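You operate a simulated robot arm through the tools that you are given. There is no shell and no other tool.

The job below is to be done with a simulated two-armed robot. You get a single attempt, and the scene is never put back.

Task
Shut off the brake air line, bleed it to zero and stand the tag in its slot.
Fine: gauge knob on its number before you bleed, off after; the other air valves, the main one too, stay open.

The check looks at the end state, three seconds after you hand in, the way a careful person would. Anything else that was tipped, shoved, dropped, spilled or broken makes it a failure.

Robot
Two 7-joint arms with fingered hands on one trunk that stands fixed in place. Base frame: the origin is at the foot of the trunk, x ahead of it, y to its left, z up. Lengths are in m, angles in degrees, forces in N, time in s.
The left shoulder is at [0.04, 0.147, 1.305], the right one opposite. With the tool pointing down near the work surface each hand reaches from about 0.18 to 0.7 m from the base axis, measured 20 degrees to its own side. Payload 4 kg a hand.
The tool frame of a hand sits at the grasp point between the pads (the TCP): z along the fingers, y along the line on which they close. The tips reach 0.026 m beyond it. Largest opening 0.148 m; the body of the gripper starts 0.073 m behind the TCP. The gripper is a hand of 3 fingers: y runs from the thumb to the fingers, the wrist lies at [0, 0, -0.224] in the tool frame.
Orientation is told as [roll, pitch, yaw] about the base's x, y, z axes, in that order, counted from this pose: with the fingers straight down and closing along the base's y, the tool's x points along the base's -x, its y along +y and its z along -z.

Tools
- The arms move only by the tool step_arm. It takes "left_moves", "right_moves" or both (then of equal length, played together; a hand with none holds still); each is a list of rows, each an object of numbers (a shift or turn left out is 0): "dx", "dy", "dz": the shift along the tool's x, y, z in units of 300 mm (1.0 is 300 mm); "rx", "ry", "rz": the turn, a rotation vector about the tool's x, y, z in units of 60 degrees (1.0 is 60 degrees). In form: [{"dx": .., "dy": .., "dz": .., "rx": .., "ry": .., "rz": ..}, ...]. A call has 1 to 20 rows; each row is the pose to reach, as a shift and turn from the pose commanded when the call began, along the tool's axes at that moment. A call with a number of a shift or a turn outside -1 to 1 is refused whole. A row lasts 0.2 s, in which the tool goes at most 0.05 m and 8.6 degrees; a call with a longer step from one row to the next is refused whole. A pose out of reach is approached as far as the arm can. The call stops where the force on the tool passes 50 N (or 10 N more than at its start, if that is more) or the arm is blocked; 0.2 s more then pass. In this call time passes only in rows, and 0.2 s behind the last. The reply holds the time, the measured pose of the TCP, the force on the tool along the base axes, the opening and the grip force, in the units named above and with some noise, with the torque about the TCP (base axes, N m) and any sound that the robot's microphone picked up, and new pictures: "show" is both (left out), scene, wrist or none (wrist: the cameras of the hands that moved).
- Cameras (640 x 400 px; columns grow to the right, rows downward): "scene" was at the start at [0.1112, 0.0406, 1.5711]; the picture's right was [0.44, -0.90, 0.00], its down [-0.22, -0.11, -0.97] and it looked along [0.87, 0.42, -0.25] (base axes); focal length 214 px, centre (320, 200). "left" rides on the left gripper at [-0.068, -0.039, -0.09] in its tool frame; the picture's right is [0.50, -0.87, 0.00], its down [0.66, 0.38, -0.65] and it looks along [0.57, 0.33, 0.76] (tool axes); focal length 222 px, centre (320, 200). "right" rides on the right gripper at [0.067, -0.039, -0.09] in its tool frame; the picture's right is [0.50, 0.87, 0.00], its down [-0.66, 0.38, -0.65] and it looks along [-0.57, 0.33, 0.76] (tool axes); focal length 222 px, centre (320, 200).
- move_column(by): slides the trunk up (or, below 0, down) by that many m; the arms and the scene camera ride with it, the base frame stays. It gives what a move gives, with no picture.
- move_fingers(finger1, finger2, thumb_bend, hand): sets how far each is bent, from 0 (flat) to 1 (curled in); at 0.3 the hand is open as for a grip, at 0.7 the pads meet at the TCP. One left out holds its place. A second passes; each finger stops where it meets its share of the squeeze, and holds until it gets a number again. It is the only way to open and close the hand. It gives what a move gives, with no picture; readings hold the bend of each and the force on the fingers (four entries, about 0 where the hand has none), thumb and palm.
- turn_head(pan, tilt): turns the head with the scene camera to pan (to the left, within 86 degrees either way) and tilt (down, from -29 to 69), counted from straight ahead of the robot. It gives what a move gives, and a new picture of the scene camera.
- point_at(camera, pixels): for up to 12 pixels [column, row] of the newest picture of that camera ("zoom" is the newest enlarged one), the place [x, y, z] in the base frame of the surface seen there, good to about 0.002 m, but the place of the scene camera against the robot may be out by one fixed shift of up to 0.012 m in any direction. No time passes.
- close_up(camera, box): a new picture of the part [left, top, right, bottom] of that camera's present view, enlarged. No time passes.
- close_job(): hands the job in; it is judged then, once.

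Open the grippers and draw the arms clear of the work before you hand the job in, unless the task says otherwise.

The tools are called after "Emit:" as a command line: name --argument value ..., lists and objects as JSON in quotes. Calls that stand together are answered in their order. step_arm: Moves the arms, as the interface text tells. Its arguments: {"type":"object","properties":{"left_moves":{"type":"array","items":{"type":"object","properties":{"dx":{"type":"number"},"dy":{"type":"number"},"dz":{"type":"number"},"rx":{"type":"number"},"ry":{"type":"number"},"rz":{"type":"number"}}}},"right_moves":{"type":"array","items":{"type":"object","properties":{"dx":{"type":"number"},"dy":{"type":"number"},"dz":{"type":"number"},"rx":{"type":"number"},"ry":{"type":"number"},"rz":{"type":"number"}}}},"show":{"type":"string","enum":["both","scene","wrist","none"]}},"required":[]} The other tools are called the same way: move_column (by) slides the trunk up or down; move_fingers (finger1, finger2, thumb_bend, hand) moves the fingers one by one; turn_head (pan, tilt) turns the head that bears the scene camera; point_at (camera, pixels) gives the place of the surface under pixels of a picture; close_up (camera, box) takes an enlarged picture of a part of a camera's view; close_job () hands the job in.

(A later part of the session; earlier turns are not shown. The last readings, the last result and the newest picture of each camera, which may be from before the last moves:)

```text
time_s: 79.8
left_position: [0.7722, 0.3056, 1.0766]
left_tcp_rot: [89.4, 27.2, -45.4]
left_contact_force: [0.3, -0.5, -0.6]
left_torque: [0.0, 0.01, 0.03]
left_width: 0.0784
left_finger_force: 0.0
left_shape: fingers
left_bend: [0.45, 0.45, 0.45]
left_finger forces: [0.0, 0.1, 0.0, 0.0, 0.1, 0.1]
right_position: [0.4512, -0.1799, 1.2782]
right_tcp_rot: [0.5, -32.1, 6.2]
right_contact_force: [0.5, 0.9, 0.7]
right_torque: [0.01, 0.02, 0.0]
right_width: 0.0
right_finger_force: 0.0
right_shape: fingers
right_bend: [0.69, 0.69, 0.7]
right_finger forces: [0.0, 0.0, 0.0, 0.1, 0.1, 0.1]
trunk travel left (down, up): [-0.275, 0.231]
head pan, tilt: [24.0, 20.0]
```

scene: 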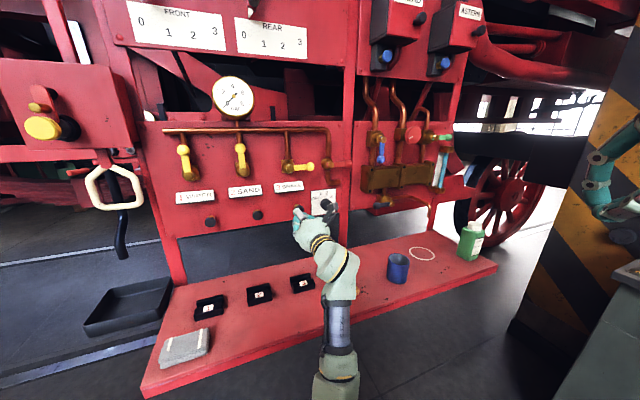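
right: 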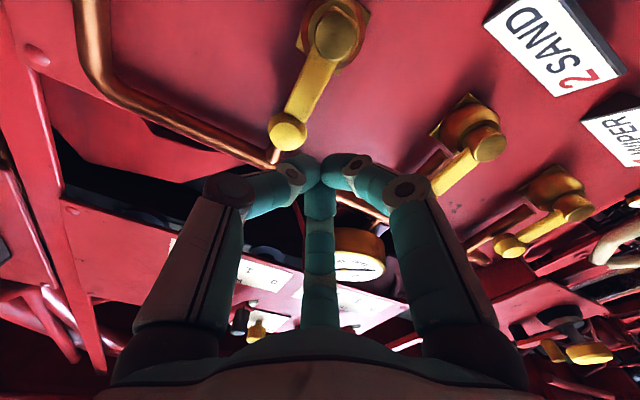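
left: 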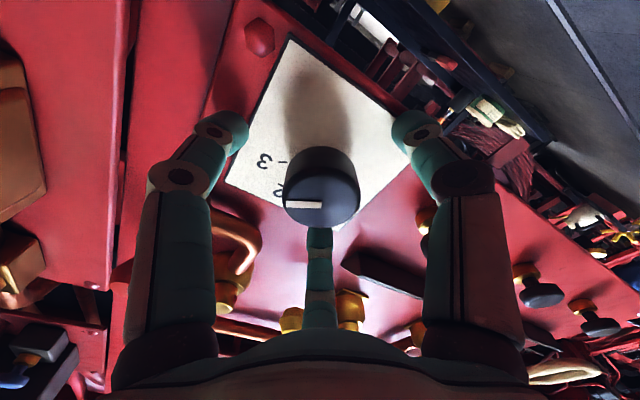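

Roll is 117° and the knob is centred. I grip it again.

Emit:
move_fingers --hand "left" --finger1 0.66 --finger2 0.66 --thumb_bend 0.66

Emit:
step_arm --left_moves '[{"rz": -0.1}, {"rz": -0.2}, {"rz": -0.3}, {"rz": -0.4}, {"rz": -0.5}, {"rz": -0.6}, {"rz": -0.7}, {"rz": -0.8}, {"rz": -0.9}, {"rz": -1.0}]' --show "wrist"

```text
time_s: 80.8
left_position: [0.7717, 0.3062, 1.0756]
left_tcp_rot: [89.4, 27.1, -45.4]
left_contact_force: [-0.4, 0.8, -3.3]
left_torque: [-0.04, 0.02, 0.04]
left_width: 0.0277
left_finger_force: 7.4
left_shape: fingers
left_bend: [0.61, 0.61, 0.62]
left_finger forces: [4.0, 3.5, 0.0, 0.0, 8.0, 0.1]
right_position: [0.4528, -0.1813, 1.2794]
right_tcp_rot: [0.5, -32.0, 6.2]
right_contact_force: [0.2, -0.4, -0.4]
right_torque: [0.0, 0.0, -0.03]
right_width: 0.0004
right_finger_force: 0.0
right_shape: fingers
right_bend: [0.69, 0.69, 0.7]
right_finger forces: [0.0, 0.0, 0.0, 0.1, 0.0, 0.1]
trunk travel left (down, up): [-0.275, 0.231]
head pan, tilt: [24.0, 20.0]
```

```text
time_s: 83.0
left_position: [0.7732, 0.3074, 1.0754]
left_tcp_rot: [89.4, -33.1, -44.7]
left_contact_force: [3.1, 3.1, -4.6]
left_torque: [-0.03, 0.08, 0.03]
left_width: 0.0272
left_finger_force: 8.6
left_shape: fingers
left_bend: [0.61, 0.61, 0.62]
left_finger forces: [4.7, 4.7, 0.0, 0.0, 7.5, 0.0]
right_position: [0.4541, -0.1791, 1.2786]
right_tcp_rot: [0.5, -32.1, 6.3]
right_contact_force: [0.6, -0.8, -0.1]
right_torque: [-0.03, -0.02, -0.02]
right_width: 0.0
right_finger_force: 0.1
right_shape: fingers
right_bend: [0.69, 0.69, 0.7]
right_finger forces: [0.0, 0.0, 0.0, 0.0, 0.0, 0.0]
trunk travel left (down, up): [-0.275, 0.231]
head pan, tilt: [24.0, 20.0]
```

left: 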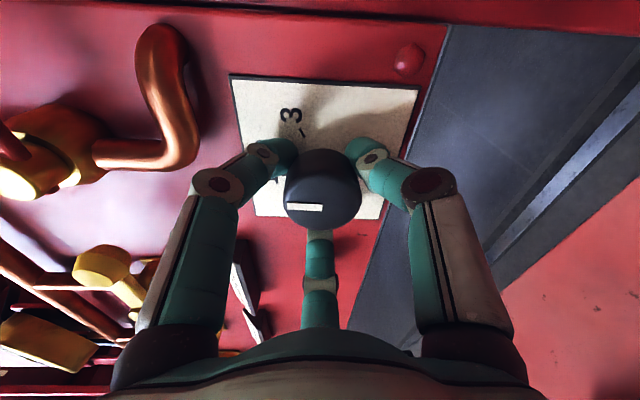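

The knob is half-way back (mark moved with the fingers). I turn the remaining 60° counter-clockwise to OFF.

Emit:
step_arm --left_moves '[{"rz": -0.1}, {"rz": -0.2}, {"rz": -0.3}, {"rz": -0.4}, {"rz": -0.5}, {"rz": -0.6}, {"rz": -0.7}, {"rz": -0.8}, {"rz": -0.9}, {"rz": -1.0}]' --show "both"

Emit:
close_up --camera "scene" --box '[210, 70, 260, 120]'

Emit:
close_up --camera "left" --box '[180, 60, 480, 260]'

```text
time_s: 85.2
left_position: [0.772, 0.309, 1.0765]
left_tcp_rot: [-80.0, -86.9, 124.6]
left_contact_force: [2.6, -1.6, -3.3]
left_torque: [-0.02, 0.08, -0.07]
left_width: 0.0267
left_finger_force: 7.1
left_shape: fingers
left_bend: [0.62, 0.61, 0.62]
left_finger forces: [3.5, 4.4, 0.0, 0.1, 6.4, 0.1]
right_position: [0.4535, -0.1812, 1.2782]
right_tcp_rot: [0.6, -32.1, 6.2]
right_contact_force: [-0.6, 0.1, -0.5]
right_torque: [-0.02, -0.01, 0.03]
right_width: 0.0002
right_finger_force: 0.0
right_shape: fingers
right_bend: [0.69, 0.69, 0.7]
right_finger forces: [0.0, 0.0, 0.1, 0.0, 0.0, 0.2]
trunk travel left (down, up): [-0.275, 0.231]
head pan, tilt: [24.0, 20.0]
```

scene: 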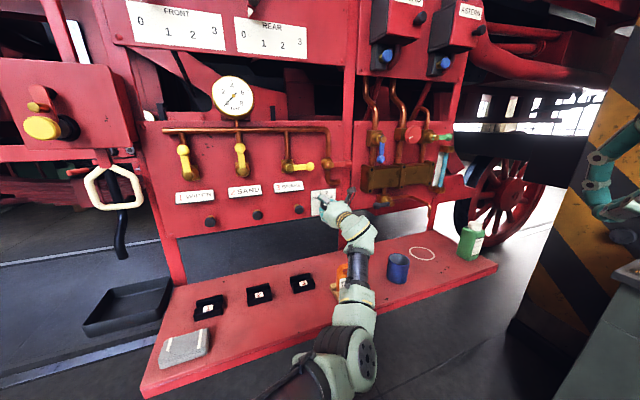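
left: 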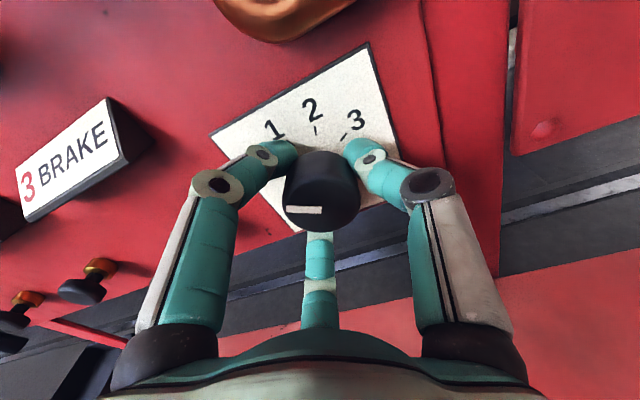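

```text
8.00 times, centred on (235, 95) of scene
```

zoom: 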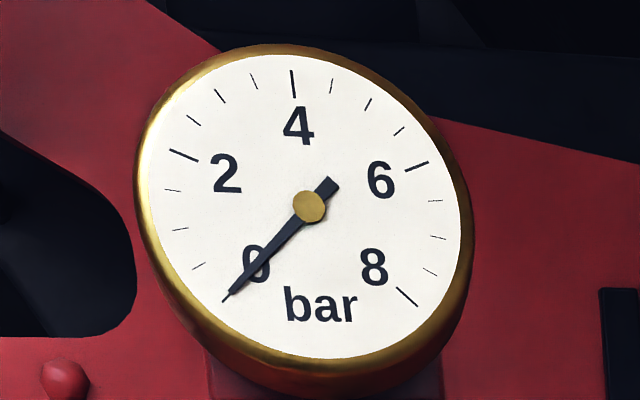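

```text
2.00 times, centred on (330, 160) of left
```

zoom: 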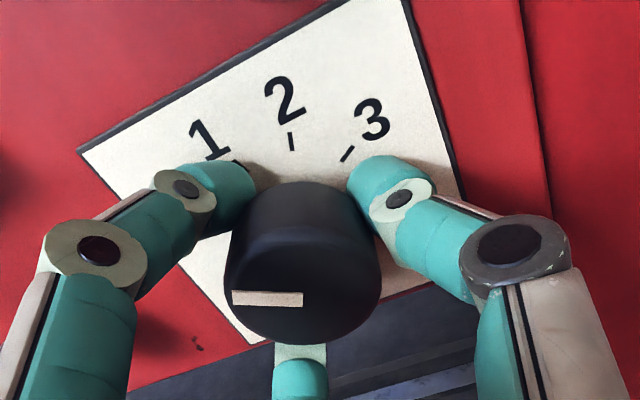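

The view matches the original OFF pose and the gauge is at zero. I release and back out to verify.

Emit:
move_fingers --hand "left" --finger1 0.42 --finger2 0.42 --thumb_bend 0.42

Emit:
step_arm --left_moves '[{"dz": -0.1}, {"dz": -0.22}, {"dz": -0.34}]' --show "both"

Emit:
close_up --camera "scene" --box '[300, 180, 350, 225]'

Emit:
close_up --camera "left" --box '[220, 40, 420, 220]'

```text
time_s: 86.2
left_position: [0.7727, 0.3075, 1.0763]
left_tcp_rot: [-80.3, -87.0, 125.1]
left_contact_force: [0.3, -0.8, -0.1]
left_torque: [0.03, 0.01, 0.01]
left_width: 0.0882
left_finger_force: 0.0
left_shape: fingers
left_bend: [0.42, 0.42, 0.42]
left_finger forces: [0.1, 0.0, 0.0, 0.0, 0.0, 0.0]
right_position: [0.4526, -0.18, 1.2786]
right_tcp_rot: [0.5, -32.0, 6.3]
right_contact_force: [-0.4, 0.7, -0.8]
right_torque: [-0.01, 0.0, 0.02]
right_width: 0.0002
right_finger_force: 0.0
right_shape: fingers
right_bend: [0.69, 0.69, 0.7]
right_finger forces: [0.0, 0.0, 0.0, 0.0, 0.0, 0.1]
trunk travel left (down, up): [-0.275, 0.231]
head pan, tilt: [24.0, 20.0]
```

```text
time_s: 87.2
left_position: [0.6988, 0.2607, 1.0921]
left_tcp_rot: [-106.9, -86.4, 153.7]
left_contact_force: [0.0, -0.4, -0.3]
left_torque: [0.01, -0.02, 0.02]
left_width: 0.0883
left_finger_force: 0.1
left_shape: fingers
left_bend: [0.42, 0.42, 0.42]
left_finger forces: [0.0, 0.1, 0.0, 0.0, 0.1, 0.0]
right_position: [0.4526, -0.1794, 1.2791]
right_tcp_rot: [0.5, -32.0, 6.2]
right_contact_force: [0.1, -0.3, -0.2]
right_torque: [0.01, 0.01, 0.02]
right_width: 0.0
right_finger_force: 0.0
right_shape: fingers
right_bend: [0.69, 0.69, 0.7]
right_finger forces: [0.0, 0.0, 0.0, 0.1, 0.0, 0.0]
trunk travel left (down, up): [-0.275, 0.231]
head pan, tilt: [24.0, 20.0]
stopped in row 3 (left hand): the arm was blocked; the commanded pose is now the measured one
```

scene: 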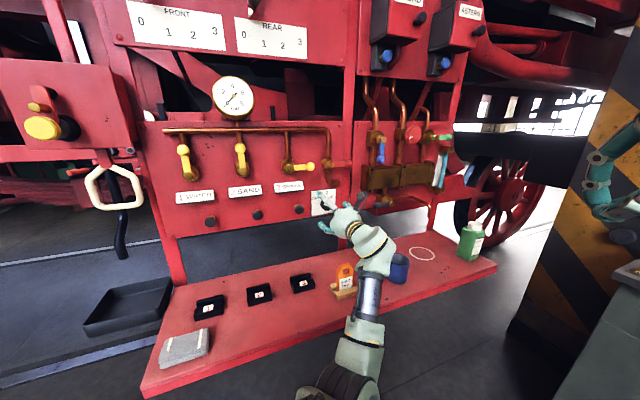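
left: 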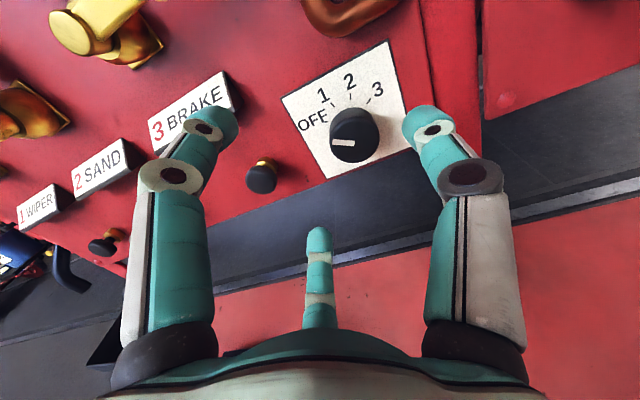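

```text
8.89 times, centred on (325, 202) of scene
```

zoom: 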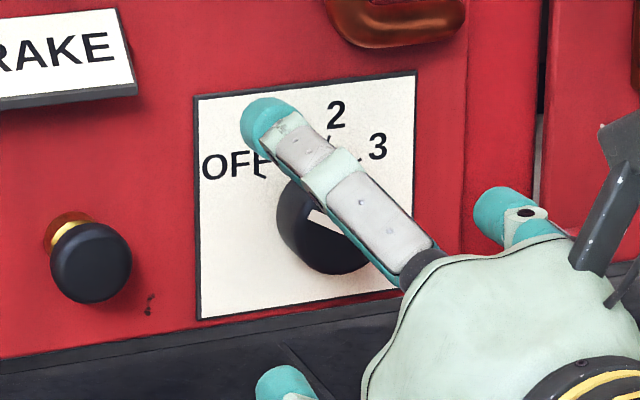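

```text
2.22 times, centred on (320, 130) of left
```

zoom: 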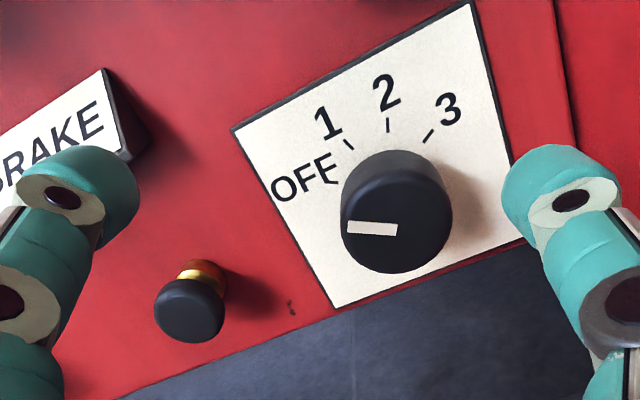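

The selector is back on OFF. Now for the tag: I withdraw the left hand up and back while pitching it downward.

Emit:
step_arm --left_moves '[{"dx": -0.05, "dz": -0.08}, {"dx": -0.1, "dz": -0.16, "ry": 0.12}, {"dx": -0.15, "dz": -0.24, "ry": 0.25}, {"dx": -0.2, "dz": -0.32, "ry": 0.38}, {"dx": -0.25, "dz": -0.4, "ry": 0.5}, {"dx": -0.3, "dz": -0.45, "ry": 0.63}, {"dx": -0.35, "dz": -0.5, "ry": 0.76}, {"dx": -0.4, "dz": -0.55, "ry": 0.88}, {"dx": -0.42, "dz": -0.58, "ry": 1.0}]' --show "scene"

```text
time_s: 89.2
left_position: [0.6196, 0.2123, 1.2224]
left_tcp_rot: [-4.0, -30.7, 48.7]
left_contact_force: [-0.3, -0.1, -0.1]
left_torque: [0.0, 0.03, 0.0]
left_width: 0.0879
left_finger_force: 0.0
left_shape: fingers
left_bend: [0.42, 0.42, 0.42]
left_finger forces: [0.1, 0.0, 0.0, 0.0, 0.0, 0.0]
left hand out of reach, approached as far as the arm can: row 6, 7, 8, 9
right_position: [0.4523, -0.1798, 1.2791]
right_tcp_rot: [0.5, -32.2, 6.3]
right_contact_force: [-0.2, -0.1, 0.1]
right_torque: [-0.03, -0.01, -0.01]
right_width: 0.0002
right_finger_force: 0.1
right_shape: fingers
right_bend: [0.69, 0.69, 0.7]
right_finger forces: [0.0, 0.1, 0.0, 0.0, 0.0, 0.1]
trunk travel left (down, up): [-0.275, 0.231]
head pan, tilt: [24.0, 20.0]
```

scene: 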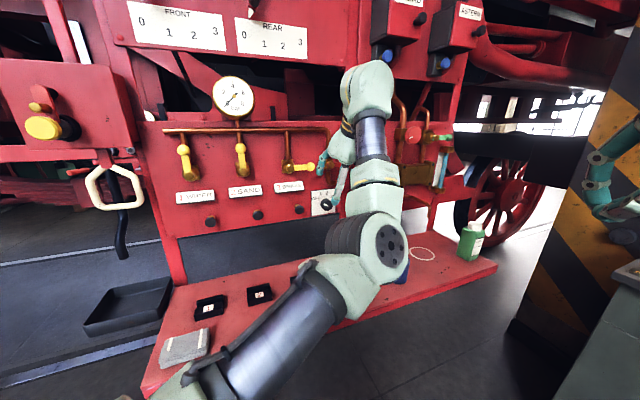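

Pitched to 30° from vertical. I finish the pitch to straight down, in place.

Emit:
step_arm --left_moves '[{"ry": 0.13}, {"ry": 0.26}, {"ry": 0.39}, {"ry": 0.51}]' --show "none"

Emit:
step_arm --left_moves '[{"rz": 0.13}, {"rz": 0.26}, {"rz": 0.39}, {"rz": 0.52}, {"rz": 0.65}, {"rz": 0.78}, {"rz": 0.9}, {"rz": 1.0}]' --show "both"

```text
time_s: 90.2
left_position: [0.5987, 0.2245, 1.2102]
left_tcp_rot: [-3.1, -2.4, 48.1]
left_contact_force: [0.7, -4.9, -2.7]
left_torque: [0.37, 0.1, -0.03]
left_width: 0.0884
left_finger_force: 0.1
left_shape: fingers
left_bend: [0.42, 0.42, 0.42]
left_finger forces: [0.0, 0.0, 0.0, 0.1, 0.0, 0.0]
left hand out of reach, approached as far as the arm can: row 3, 4
right_position: [0.4493, -0.1778, 1.2799]
right_tcp_rot: [0.2, -32.2, 6.2]
right_contact_force: [-0.9, 0.9, 0.7]
right_torque: [-0.03, -0.04, 0.0]
right_width: 0.0001
right_finger_force: 0.1
right_shape: fingers
right_bend: [0.69, 0.69, 0.7]
right_finger forces: [0.0, 0.0, 0.0, 0.0, 0.1, 0.1]
trunk travel left (down, up): [-0.275, 0.231]
head pan, tilt: [24.0, 20.0]
```

```text
time_s: 92.0
left_position: [0.6, 0.2135, 1.2083]
left_tcp_rot: [-1.5, -3.2, -13.4]
left_contact_force: [-0.5, 0.0, -0.8]
left_torque: [0.01, 0.0, -0.02]
left_width: 0.0883
left_finger_force: 0.0
left_shape: fingers
left_bend: [0.42, 0.42, 0.42]
left_finger forces: [0.0, 0.0, 0.1, 0.1, 0.0, 0.0]
right_position: [0.4532, -0.18, 1.2786]
right_tcp_rot: [0.5, -32.0, 6.2]
right_contact_force: [-0.1, -0.2, -0.2]
right_torque: [0.02, -0.01, 0.0]
right_width: 0.0
right_finger_force: 0.1
right_shape: fingers
right_bend: [0.69, 0.69, 0.7]
right_finger forces: [0.0, 0.1, 0.0, 0.0, 0.0, 0.0]
trunk travel left (down, up): [-0.275, 0.231]
head pan, tilt: [24.0, 20.0]
```

scene: 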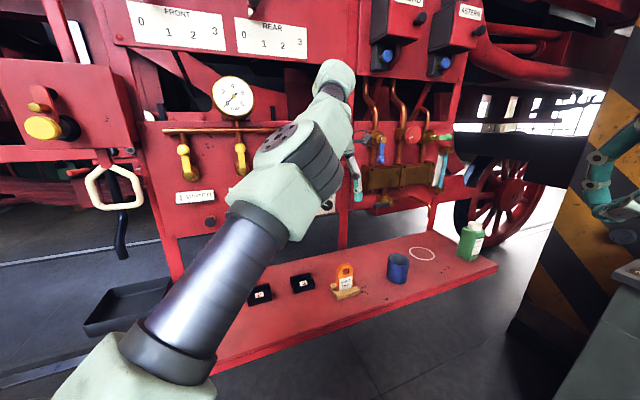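
left: 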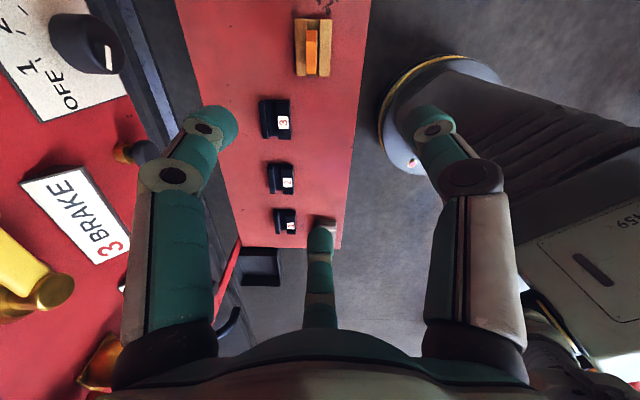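

The hand points down with yaw -13°; the tag holder is visible at (312,48) and slot 3 at (275,118). I rotate another 30° so the closing line crosses the tag's faces.

Emit:
step_arm --left_moves '[{"rz": 0.13, "dx": 0.0}, {"rz": 0.26}, {"rz": 0.39}, {"rz": 0.52, "rx": 0.025, "ry": 0.05}]' --show "both"

```text
time_s: 93.0
left_position: [0.6008, 0.2157, 1.206]
left_tcp_rot: [-1.3, -1.8, -42.0]
left_contact_force: [0.2, 0.5, -0.4]
left_torque: [-0.01, -0.04, 0.01]
left_width: 0.0883
left_finger_force: 0.0
left_shape: fingers
left_bend: [0.42, 0.42, 0.42]
left_finger forces: [0.1, 0.1, 0.0, 0.1, 0.0, 0.0]
left hand out of reach, approached as far as the arm can: row 4
right_position: [0.4529, -0.1777, 1.2775]
right_tcp_rot: [0.4, -32.1, 6.2]
right_contact_force: [0.8, 0.7, 0.1]
right_torque: [-0.03, -0.03, -0.04]
right_width: 0.0002
right_finger_force: 0.0
right_shape: fingers
right_bend: [0.69, 0.69, 0.7]
right_finger forces: [0.0, 0.0, 0.0, 0.1, 0.1, 0.0]
trunk travel left (down, up): [-0.275, 0.231]
head pan, tilt: [24.0, 20.0]
```

scene: 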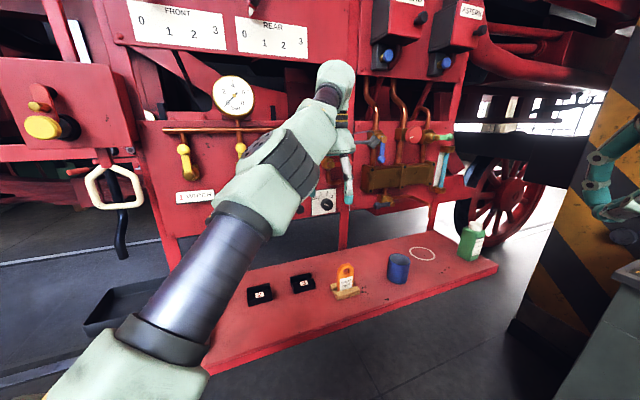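
left: 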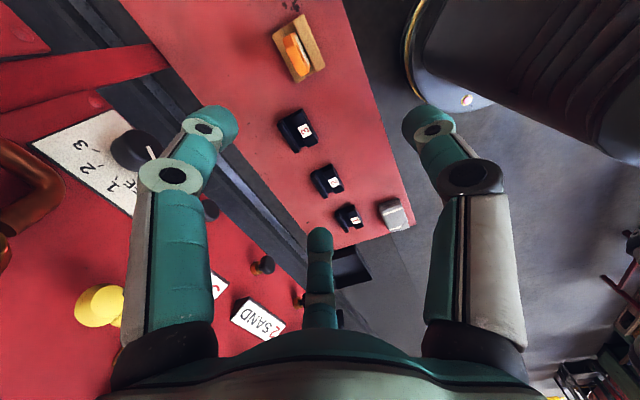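

Both the tag (298,50) and slot 3 (297,130) are in the wrist view. I zoom and measure their corners.

Emit:
close_up --camera "left" --box '[250, 0, 370, 80]'

Emit:
close_up --camera "left" --box '[260, 90, 350, 165]'

Emit:
close_up --camera "scene" --box '[280, 255, 370, 305]'

```text
5.00 times, centred on (310, 40) of left
```

zoom: 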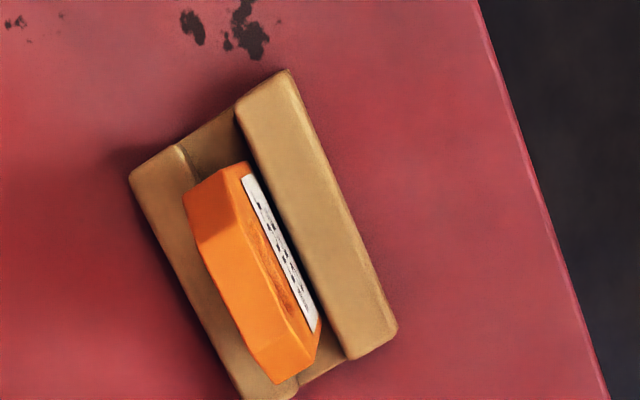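

```text
5.33 times, centred on (305, 128) of left
```

zoom: 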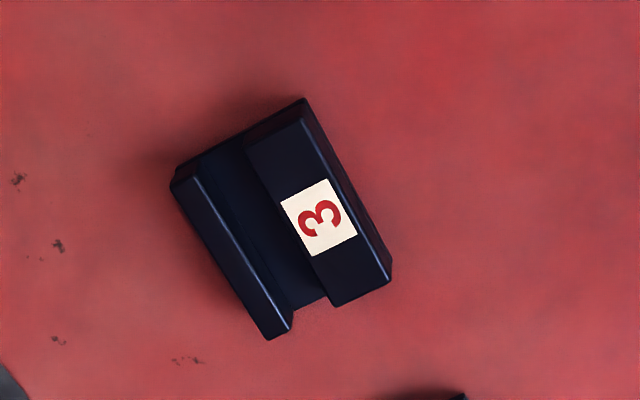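

```text
7.11 times, centred on (325, 280) of scene
```

zoom: 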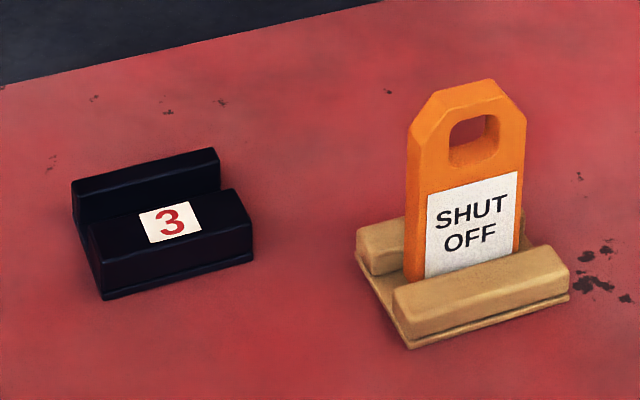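

I query precise points on the slot (walls, groove) and on the tag/holder.

Emit:
point_at --camera "left" --pixels '[[292.5, 119], [305.5, 145.5], [311, 126], [286.5, 137.5], [283, 125], [296.5, 150], [294.5, 134.5], [320, 140], [303, 112], [315.5, 138]]'

Emit:
point_at --camera "left" --pixels '[[284, 40], [295, 34.5], [301, 75], [309, 68], [293, 55], [299, 50], [297, 24], [317, 70], [303, 17], [324, 65], [310, 43], [277, 38]]'

Emit:
point_at --camera "scene" --pixels '[[345.5, 266], [350, 268], [338, 270], [345, 285], [341, 291], [358, 288], [303, 282], [297, 287], [311, 283], [303, 278], [295, 279], [307, 275]]'

```text
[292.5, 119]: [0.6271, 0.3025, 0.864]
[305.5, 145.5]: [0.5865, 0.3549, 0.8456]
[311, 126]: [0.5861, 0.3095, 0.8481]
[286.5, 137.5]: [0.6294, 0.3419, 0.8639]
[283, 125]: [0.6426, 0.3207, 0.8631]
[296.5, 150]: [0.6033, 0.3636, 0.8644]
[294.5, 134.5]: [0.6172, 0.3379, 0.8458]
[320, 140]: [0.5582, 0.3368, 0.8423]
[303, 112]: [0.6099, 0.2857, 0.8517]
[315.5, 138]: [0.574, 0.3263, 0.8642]
```

```text
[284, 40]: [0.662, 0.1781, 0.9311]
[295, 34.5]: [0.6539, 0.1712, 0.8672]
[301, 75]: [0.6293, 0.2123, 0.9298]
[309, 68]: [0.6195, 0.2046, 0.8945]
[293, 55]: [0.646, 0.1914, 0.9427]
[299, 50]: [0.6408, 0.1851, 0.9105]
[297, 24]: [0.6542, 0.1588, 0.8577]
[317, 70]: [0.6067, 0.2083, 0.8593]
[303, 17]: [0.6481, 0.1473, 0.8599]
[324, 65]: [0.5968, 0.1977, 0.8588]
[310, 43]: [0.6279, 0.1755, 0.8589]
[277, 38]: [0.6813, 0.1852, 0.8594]
```

```text
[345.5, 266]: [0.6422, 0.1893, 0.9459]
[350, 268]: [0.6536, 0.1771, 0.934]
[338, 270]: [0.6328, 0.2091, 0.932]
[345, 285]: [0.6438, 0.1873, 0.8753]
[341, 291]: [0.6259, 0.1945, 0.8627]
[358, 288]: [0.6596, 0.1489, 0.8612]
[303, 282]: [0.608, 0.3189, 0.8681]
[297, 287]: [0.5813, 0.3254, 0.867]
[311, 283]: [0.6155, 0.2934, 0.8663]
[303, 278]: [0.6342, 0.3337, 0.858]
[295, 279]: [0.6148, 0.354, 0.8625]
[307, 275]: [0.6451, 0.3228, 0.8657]
```

Tag: faces along the panel direction, centre s≈-0.319, n≈0.591, top z≈0.943; slot 3 groove centre s≈-0.20, n≈0.67, walls to z=0.864. I square up and descend to above the tag.

Emit:
step_arm --left_moves '[{"dx": -0.05, "dy": 0.02, "dz": 0.1, "rz": 0.05}, {"dx": -0.1, "dy": 0.04, "dz": 0.2, "rz": 0.05, "ry": 0.015, "rx": -0.01}, {"dx": -0.14, "dy": 0.05, "dz": 0.3, "rz": 0.05, "ry": 0.031, "rx": -0.02}, {"dx": -0.14, "dy": 0.05, "dz": 0.4, "rz": 0.05, "ry": 0.031, "rx": -0.02}, {"dx": -0.14, "dy": 0.05, "dz": 0.5, "rz": 0.05, "ry": 0.031, "rx": -0.02}, {"dx": -0.14, "dy": 0.05, "dz": 0.57, "rz": 0.05, "ry": 0.031, "rx": -0.02}]' --show "both"

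```text
time_s: 94.4
left_position: [0.645, 0.1911, 1.0345]
left_tcp_rot: [0.0, 0.1, -45.0]
left_contact_force: [-0.3, 0.6, 0.2]
left_torque: [0.02, 0.04, -0.04]
left_width: 0.0886
left_finger_force: 0.0
left_shape: fingers
left_bend: [0.42, 0.42, 0.42]
left_finger forces: [0.0, 0.0, 0.0, 0.0, 0.0, 0.0]
right_position: [0.4527, -0.1806, 1.2783]
right_tcp_rot: [0.5, -32.2, 6.1]
right_contact_force: [1.2, -0.3, 0.1]
right_torque: [0.0, 0.02, 0.04]
right_width: 0.0
right_finger_force: 0.2
right_shape: fingers
right_bend: [0.69, 0.69, 0.7]
right_finger forces: [0.0, 0.1, 0.0, 0.0, 0.0, 0.0]
trunk travel left (down, up): [-0.275, 0.231]
head pan, tilt: [24.0, 20.0]
```

scene: 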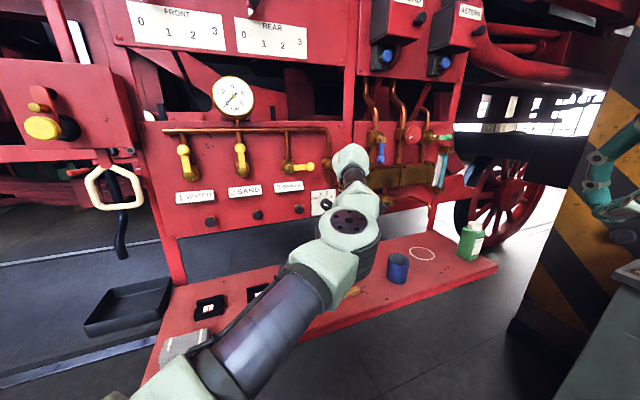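
left: 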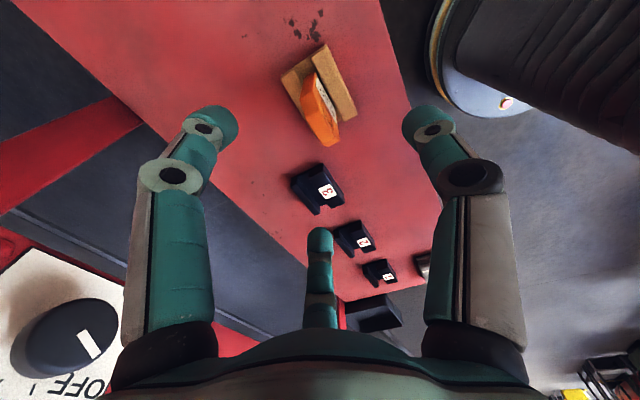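

Orientation is exact (yaw -45°) and the TCP sits over the tag. I re-measure tag and slot from this closer view.

Emit:
close_up --camera "left" --box '[260, 40, 380, 230]'

Emit:
point_at --camera "left" --pixels '[[320, 118], [310, 125], [308, 96], [301, 93], [332, 138], [325, 142], [318, 90], [322, 100], [331, 115], [307, 110], [314, 130]]'

Emit:
point_at --camera "left" --pixels '[[293, 180], [298, 177], [303, 176], [306, 191], [311, 189], [316, 187], [304, 200], [311, 212], [317, 206], [322, 200], [330, 204], [318, 168]]'

```text
2.11 times, centred on (320, 135) of left
```

zoom: 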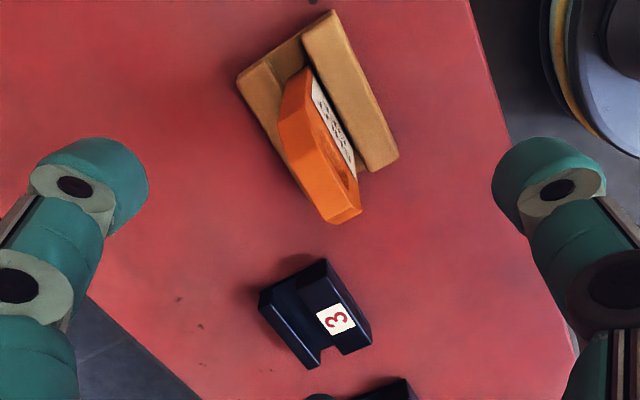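

```text
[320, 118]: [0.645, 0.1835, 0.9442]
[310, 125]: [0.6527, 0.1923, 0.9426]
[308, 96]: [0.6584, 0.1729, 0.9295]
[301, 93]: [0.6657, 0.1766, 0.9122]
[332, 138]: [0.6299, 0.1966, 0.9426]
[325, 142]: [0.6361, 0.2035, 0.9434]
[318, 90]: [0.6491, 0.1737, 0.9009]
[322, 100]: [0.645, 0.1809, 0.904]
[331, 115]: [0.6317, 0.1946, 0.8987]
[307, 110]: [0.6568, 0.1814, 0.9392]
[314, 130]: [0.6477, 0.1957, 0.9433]
```

```text
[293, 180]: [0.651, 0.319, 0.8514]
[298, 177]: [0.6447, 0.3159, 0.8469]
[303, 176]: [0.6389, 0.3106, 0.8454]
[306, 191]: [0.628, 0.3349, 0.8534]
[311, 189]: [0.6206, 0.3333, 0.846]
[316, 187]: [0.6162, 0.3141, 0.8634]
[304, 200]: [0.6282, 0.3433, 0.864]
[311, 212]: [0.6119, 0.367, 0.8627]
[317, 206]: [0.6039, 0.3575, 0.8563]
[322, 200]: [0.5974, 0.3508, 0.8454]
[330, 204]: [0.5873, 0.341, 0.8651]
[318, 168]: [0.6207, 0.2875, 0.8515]
```

Tag centre confirmed (s=-0.320, n=0.5905, ~16 mm thick); my TCP is within 2 mm. I refine the slot's groove edges and ends.

Emit:
point_at --camera "left" --pixels '[[312.5, 188.5], [313.5, 188], [314.5, 187.5], [307.5, 190.5], [308.5, 190], [309.5, 189.5], [323, 164], [321, 163], [343, 200], [341, 203], [292, 179], [312, 214]]'

Emit:
close_up --camera "left" --box '[280, 150, 360, 220]'

```text
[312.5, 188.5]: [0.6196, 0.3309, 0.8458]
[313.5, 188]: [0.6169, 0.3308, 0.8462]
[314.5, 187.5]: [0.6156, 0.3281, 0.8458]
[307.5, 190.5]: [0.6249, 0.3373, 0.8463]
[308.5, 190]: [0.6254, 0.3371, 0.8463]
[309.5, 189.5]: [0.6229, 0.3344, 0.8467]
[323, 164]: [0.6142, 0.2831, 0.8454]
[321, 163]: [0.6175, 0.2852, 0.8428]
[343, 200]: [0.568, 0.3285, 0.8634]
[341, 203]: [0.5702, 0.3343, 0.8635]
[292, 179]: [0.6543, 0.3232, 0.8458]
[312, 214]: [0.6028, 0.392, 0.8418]
```

```text
5.71 times, centred on (320, 185) of left
```

zoom: 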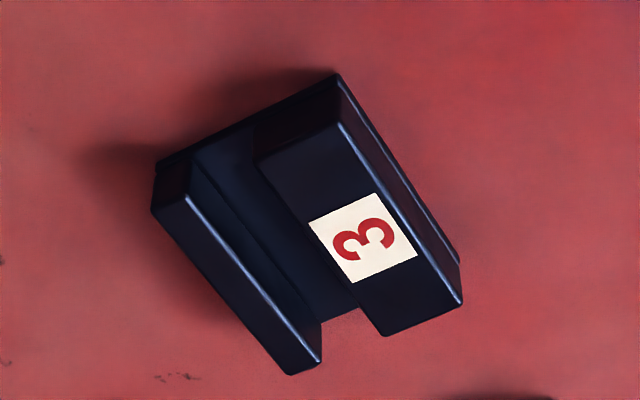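

Groove runs n≈0.659–0.6805 (centre 0.670), s from -0.235 to -0.167 (centre -0.201). I descend with open fingers straddling the tag to z≈0.903.

Emit:
step_arm --left_moves '[{"dx": 0.005, "dy": -0.002, "dz": 0.12}, {"dx": 0.005, "dy": -0.002, "dz": 0.24}, {"dx": 0.005, "dy": -0.002, "dz": 0.34}, {"dx": 0.005, "dy": -0.002, "dz": 0.4}, {"dx": 0.005, "dy": -0.002, "dz": 0.438}]' --show "both"

```text
time_s: 95.6
left_position: [0.643, 0.1915, 0.9034]
left_tcp_rot: [0.1, 0.0, -44.9]
left_contact_force: [0.0, 0.3, -0.1]
left_torque: [0.02, 0.02, -0.03]
left_width: 0.0887
left_finger_force: 0.1
left_shape: fingers
left_bend: [0.42, 0.42, 0.42]
left_finger forces: [0.0, 0.0, 0.0, 0.0, 0.0, 0.0]
right_position: [0.4523, -0.1801, 1.2788]
right_tcp_rot: [0.4, -32.1, 6.2]
right_contact_force: [-0.7, 0.5, -0.3]
right_torque: [0.03, -0.01, 0.02]
right_width: 0.0
right_finger_force: 0.1
right_shape: fingers
right_bend: [0.69, 0.69, 0.7]
right_finger forces: [0.0, 0.1, 0.0, 0.1, 0.1, 0.1]
trunk travel left (down, up): [-0.275, 0.231]
head pan, tilt: [24.0, 20.0]
```

scene: 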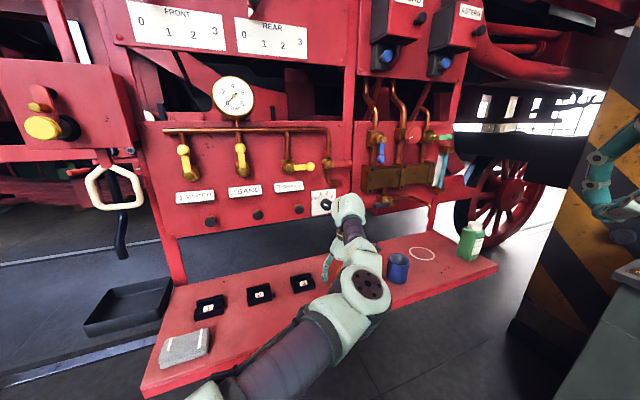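
left: 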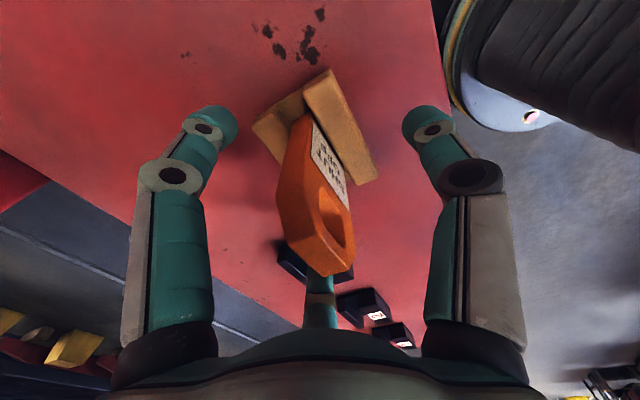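

The tag stands between the fingers. With fingers at 120°, the thumb will press the front face and the two fingers the rear side corners; I pre-shape first so all arrive together.

Emit:
move_fingers --hand "left" --finger1 0.49 --finger2 0.49 --thumb_bend 0.6

Emit:
close_up --camera "left" --box '[180, 60, 480, 290]'

```text
time_s: 96.6
left_position: [0.6427, 0.1932, 0.9038]
left_tcp_rot: [0.2, 0.0, -44.9]
left_contact_force: [-0.5, 0.1, 0.4]
left_torque: [0.03, -0.02, -0.03]
left_width: 0.0488
left_finger_force: 0.1
left_shape: fingers
left_bend: [0.49, 0.49, 0.6]
left_finger forces: [0.0, 0.0, 0.0, 0.0, 0.1, 0.0]
right_position: [0.4518, -0.1803, 1.2779]
right_tcp_rot: [0.5, -32.1, 6.2]
right_contact_force: [0.4, 0.0, -0.2]
right_torque: [0.01, 0.03, -0.01]
right_width: 0.0002
right_finger_force: 0.1
right_shape: fingers
right_bend: [0.69, 0.69, 0.7]
right_finger forces: [0.1, 0.1, 0.0, 0.0, 0.0, 0.0]
trunk travel left (down, up): [-0.275, 0.231]
head pan, tilt: [24.0, 20.0]
```

```text
1.74 times, centred on (330, 175) of left
```

zoom: 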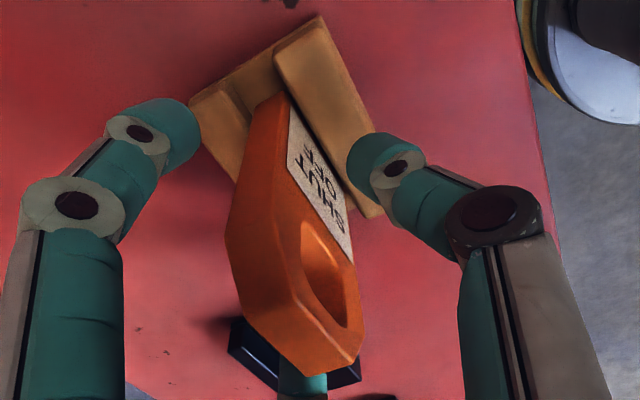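

Fingers are pre-shaped with clearance on all sides. I close on the tag.

Emit:
move_fingers --hand "left" --finger1 0.62 --finger2 0.62 --thumb_bend 0.72

Emit:
close_up --camera "left" --box '[180, 60, 480, 290]'

```text
time_s: 97.6
left_position: [0.6442, 0.1927, 0.904]
left_tcp_rot: [0.1, 0.1, -44.9]
left_contact_force: [-0.3, -0.1, -0.4]
left_torque: [0.0, 0.02, 0.01]
left_width: 0.0198
left_finger_force: 5.1
left_shape: fingers
left_bend: [0.59, 0.58, 0.69]
left_finger forces: [2.3, 3.2, 0.0, 0.0, 4.8, 0.0]
right_position: [0.452, -0.1807, 1.2791]
right_tcp_rot: [0.5, -32.1, 6.2]
right_contact_force: [0.2, 0.3, 1.1]
right_torque: [0.02, 0.0, 0.01]
right_width: 0.0002
right_finger_force: 0.0
right_shape: fingers
right_bend: [0.69, 0.69, 0.7]
right_finger forces: [0.0, 0.1, 0.1, 0.0, 0.0, 0.1]
trunk travel left (down, up): [-0.275, 0.231]
head pan, tilt: [24.0, 20.0]
```

```text
1.74 times, centred on (330, 175) of left
```

zoom: 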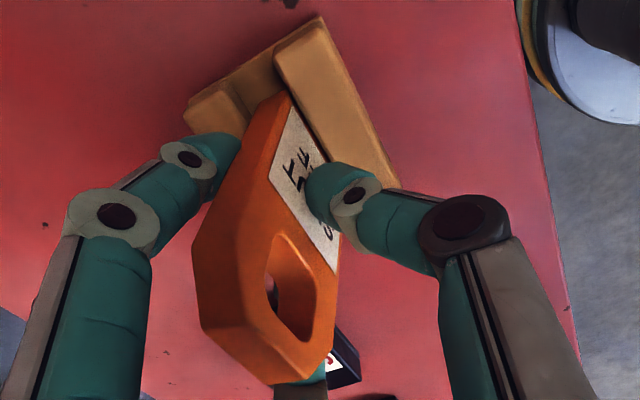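

The tag is held (2–5 N per finger), pushed slightly rearwards. I lift gently by 5 cm and inspect.

Emit:
step_arm --left_moves '[{"dz": -0.03}, {"dz": -0.06}, {"dz": -0.1}, {"dz": -0.14}, {"dz": -0.18}]' --show "both"

Emit:
close_up --camera "left" --box '[180, 40, 480, 290]'

```text
time_s: 98.8
left_position: [0.6424, 0.1911, 0.9602]
left_tcp_rot: [0.1, -0.1, -45.0]
left_contact_force: [0.2, -0.3, 0.6]
left_torque: [0.0, 0.0, -0.01]
left_width: 0.0199
left_finger_force: 5.2
left_shape: fingers
left_bend: [0.59, 0.58, 0.69]
left_finger forces: [2.3, 3.1, 0.0, 0.0, 4.9, 0.0]
right_position: [0.4527, -0.1807, 1.2793]
right_tcp_rot: [0.5, -32.1, 6.2]
right_contact_force: [-0.3, 0.2, 0.8]
right_torque: [-0.02, 0.03, 0.03]
right_width: 0.0002
right_finger_force: 0.0
right_shape: fingers
right_bend: [0.69, 0.69, 0.7]
right_finger forces: [0.1, 0.0, 0.0, 0.0, 0.1, 0.0]
trunk travel left (down, up): [-0.275, 0.231]
head pan, tilt: [24.0, 20.0]
```

scene: 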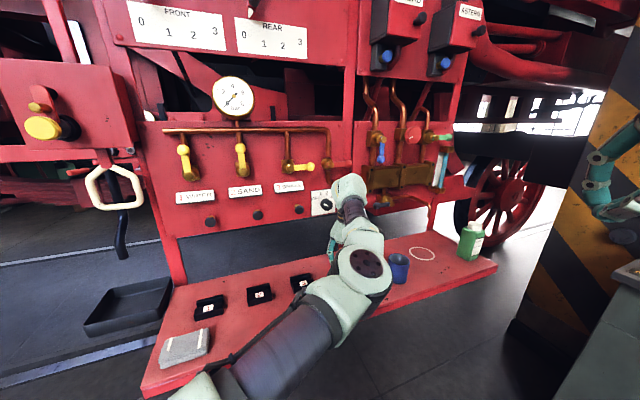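
left: 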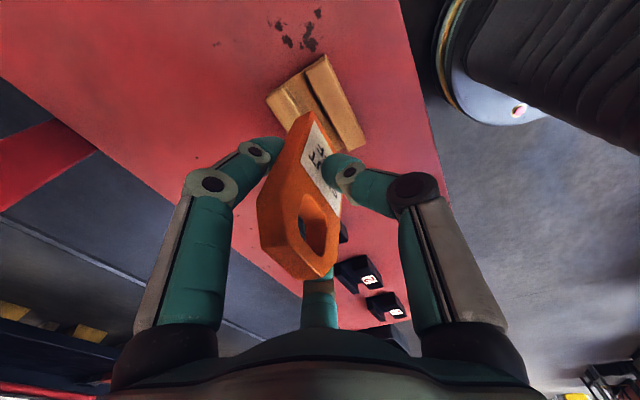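

```text
1.60 times, centred on (330, 165) of left
```

zoom: 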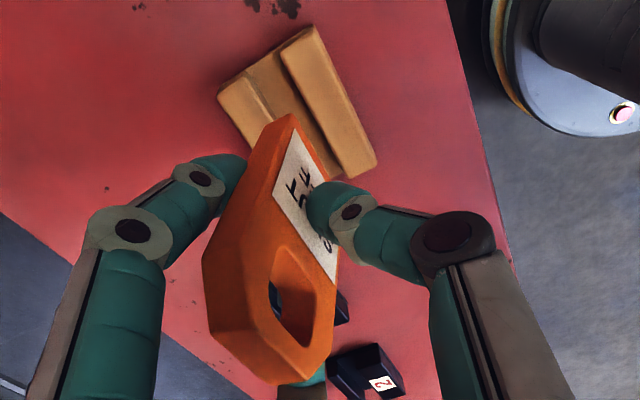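

The tag is out and the holder did not move. I measure the tag's faces to find its tilt and offset in the hand.

Emit:
point_at --camera "left" --pixels '[[314, 120], [310, 140], [317, 153], [331, 190], [336, 205], [334, 230], [326, 262], [313, 271], [298, 125], [280, 165], [268, 205], [300, 262]]'

```text
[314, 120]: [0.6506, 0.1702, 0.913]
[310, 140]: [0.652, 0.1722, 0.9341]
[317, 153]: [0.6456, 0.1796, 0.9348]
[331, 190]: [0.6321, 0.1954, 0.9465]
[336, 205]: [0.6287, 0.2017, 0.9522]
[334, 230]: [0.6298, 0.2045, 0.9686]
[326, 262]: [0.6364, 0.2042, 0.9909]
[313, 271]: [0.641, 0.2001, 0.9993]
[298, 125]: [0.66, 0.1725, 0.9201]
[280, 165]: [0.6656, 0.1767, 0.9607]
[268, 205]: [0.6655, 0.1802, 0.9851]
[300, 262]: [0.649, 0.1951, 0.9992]
```

The tag leans ~10° rearward in the grip, centred in s, about 7 mm rear of the TCP. I move over slot 3 while tilting the hand -10° to set the tag upright.

Emit:
step_arm --left_moves '[{"dz": -0.033, "rx": -0.04}, {"dx": 0.08, "dy": 0.05, "dz": -0.033, "rx": -0.08}, {"dx": 0.16, "dy": 0.1, "dz": -0.033, "rx": -0.12}, {"dx": 0.24, "dy": 0.15, "dz": -0.033, "rx": -0.167}, {"dx": 0.32, "dy": 0.2, "dz": -0.033, "rx": -0.167}, {"dx": 0.394, "dy": 0.244, "dz": -0.033, "rx": -0.167}]' --show "both"

Emit:
close_up --camera "left" --box '[200, 60, 440, 300]'

```text
time_s: 100.2
left_position: [0.6092, 0.3284, 0.9705]
left_tcp_rot: [10.2, 0.1, -44.9]
left_contact_force: [-0.4, 0.0, 0.3]
left_torque: [-0.03, 0.01, -0.01]
left_width: 0.0194
left_finger_force: 5.1
left_shape: fingers
left_bend: [0.59, 0.58, 0.69]
left_finger forces: [2.2, 3.1, 0.0, 0.1, 4.9, 0.1]
right_position: [0.4524, -0.1798, 1.2779]
right_tcp_rot: [0.6, -32.2, 6.2]
right_contact_force: [-0.5, 1.1, 0.4]
right_torque: [0.0, 0.02, -0.02]
right_width: 0.0001
right_finger_force: 0.0
right_shape: fingers
right_bend: [0.69, 0.69, 0.7]
right_finger forces: [0.0, 0.0, 0.1, 0.0, 0.1, 0.0]
trunk travel left (down, up): [-0.275, 0.231]
head pan, tilt: [24.0, 20.0]
```

scene: 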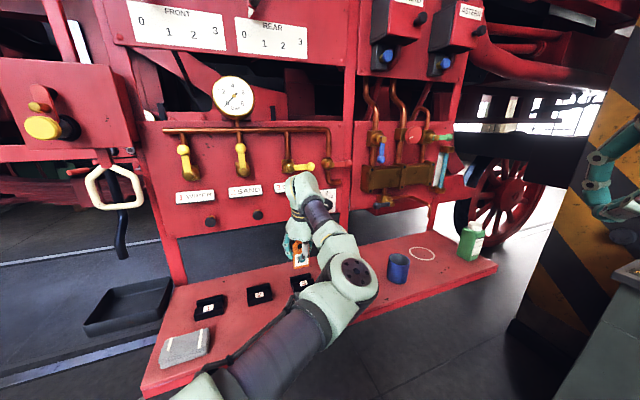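
left: 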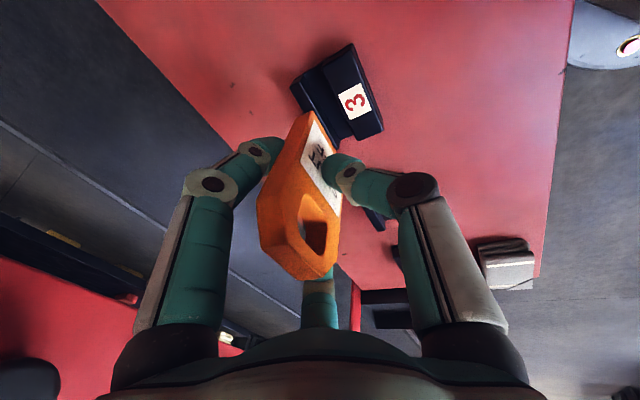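

```text
1.67 times, centred on (320, 180) of left
```

zoom: 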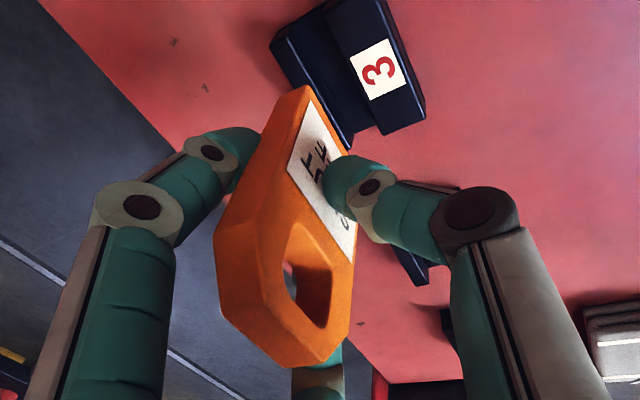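

I measure the tag's face and the slot from here to verify uprightness and alignment.

Emit:
point_at --camera "left" --pixels '[[311, 122], [309, 133], [318, 150], [331, 195], [336, 208], [337, 230], [330, 262], [298, 130], [280, 160], [265, 205], [305, 262]]'

Emit:
point_at --camera "left" --pixels '[[295, 88], [303, 82], [310, 79], [318, 92], [316, 76], [322, 66], [330, 58], [340, 75], [325, 110], [335, 128], [352, 45], [381, 128]]'

```text
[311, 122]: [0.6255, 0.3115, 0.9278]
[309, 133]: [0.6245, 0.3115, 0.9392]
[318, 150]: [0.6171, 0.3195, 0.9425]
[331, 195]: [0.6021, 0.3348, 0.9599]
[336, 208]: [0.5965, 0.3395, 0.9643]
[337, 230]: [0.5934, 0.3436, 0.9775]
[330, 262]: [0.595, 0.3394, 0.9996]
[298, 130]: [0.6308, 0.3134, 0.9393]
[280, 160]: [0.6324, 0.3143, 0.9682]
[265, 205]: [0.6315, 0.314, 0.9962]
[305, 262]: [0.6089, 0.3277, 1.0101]
```

```text
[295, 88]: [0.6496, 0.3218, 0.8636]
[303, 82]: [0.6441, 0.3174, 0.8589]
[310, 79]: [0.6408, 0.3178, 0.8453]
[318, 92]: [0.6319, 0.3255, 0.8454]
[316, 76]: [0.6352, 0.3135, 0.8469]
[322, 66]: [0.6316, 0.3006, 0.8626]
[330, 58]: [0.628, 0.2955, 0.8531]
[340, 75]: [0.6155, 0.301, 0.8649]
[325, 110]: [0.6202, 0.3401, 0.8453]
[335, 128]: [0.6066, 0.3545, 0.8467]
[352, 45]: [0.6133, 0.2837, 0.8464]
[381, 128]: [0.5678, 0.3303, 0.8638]
```

The tag is upright with its front at n=0.662 (centre 0.670), matching the groove centre. I lower it vertically into the slot.

Emit:
step_arm --left_moves '[{"dx": -0.004, "dy": -0.0087, "dz": 0.049}, {"dx": -0.008, "dy": -0.0174, "dz": 0.098}, {"dx": -0.008, "dy": -0.026, "dz": 0.148}, {"dx": -0.008, "dy": -0.0347, "dz": 0.197}]' --show "wrist"

Emit:
close_up --camera "left" --box '[200, 60, 440, 300]'

Emit:
close_up --camera "scene" --box '[260, 220, 350, 310]'

```text
time_s: 101.2
left_position: [0.6119, 0.3267, 0.9109]
left_tcp_rot: [10.1, 0.0, -45.0]
left_contact_force: [-0.4, 0.5, -0.6]
left_torque: [0.01, -0.02, -0.03]
left_width: 0.0199
left_finger_force: 5.5
left_shape: fingers
left_bend: [0.59, 0.58, 0.69]
left_finger forces: [2.3, 3.1, 0.1, 0.0, 4.9, 0.1]
right_position: [0.4525, -0.1795, 1.2792]
right_tcp_rot: [0.6, -32.1, 6.3]
right_contact_force: [0.2, -0.3, 0.4]
right_torque: [-0.02, -0.01, 0.01]
right_width: 0.0
right_finger_force: 0.1
right_shape: fingers
right_bend: [0.69, 0.69, 0.7]
right_finger forces: [0.0, 0.0, 0.0, 0.1, 0.0, 0.1]
trunk travel left (down, up): [-0.275, 0.231]
head pan, tilt: [24.0, 20.0]
```

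left: 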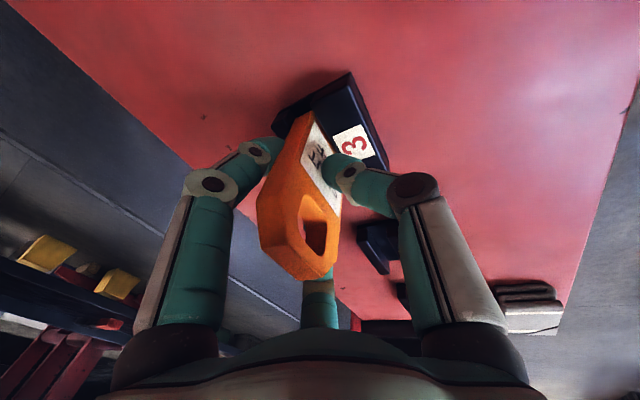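

```text
1.67 times, centred on (320, 180) of left
```

zoom: 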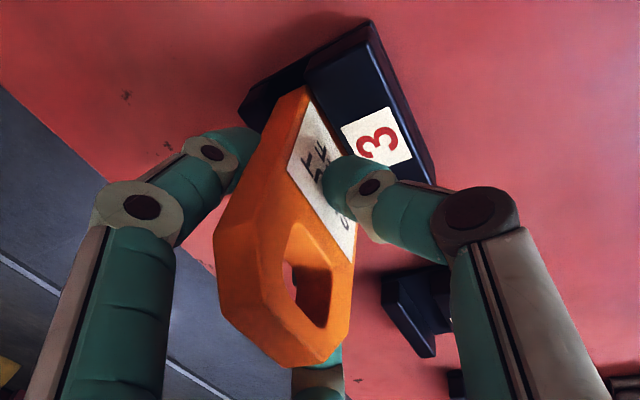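

```text
4.44 times, centred on (305, 265) of scene
```

zoom: 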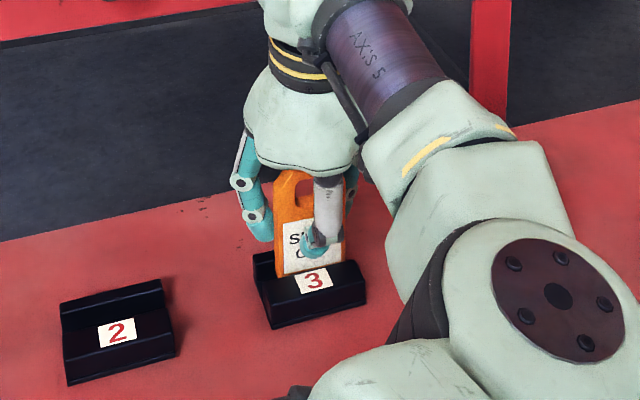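

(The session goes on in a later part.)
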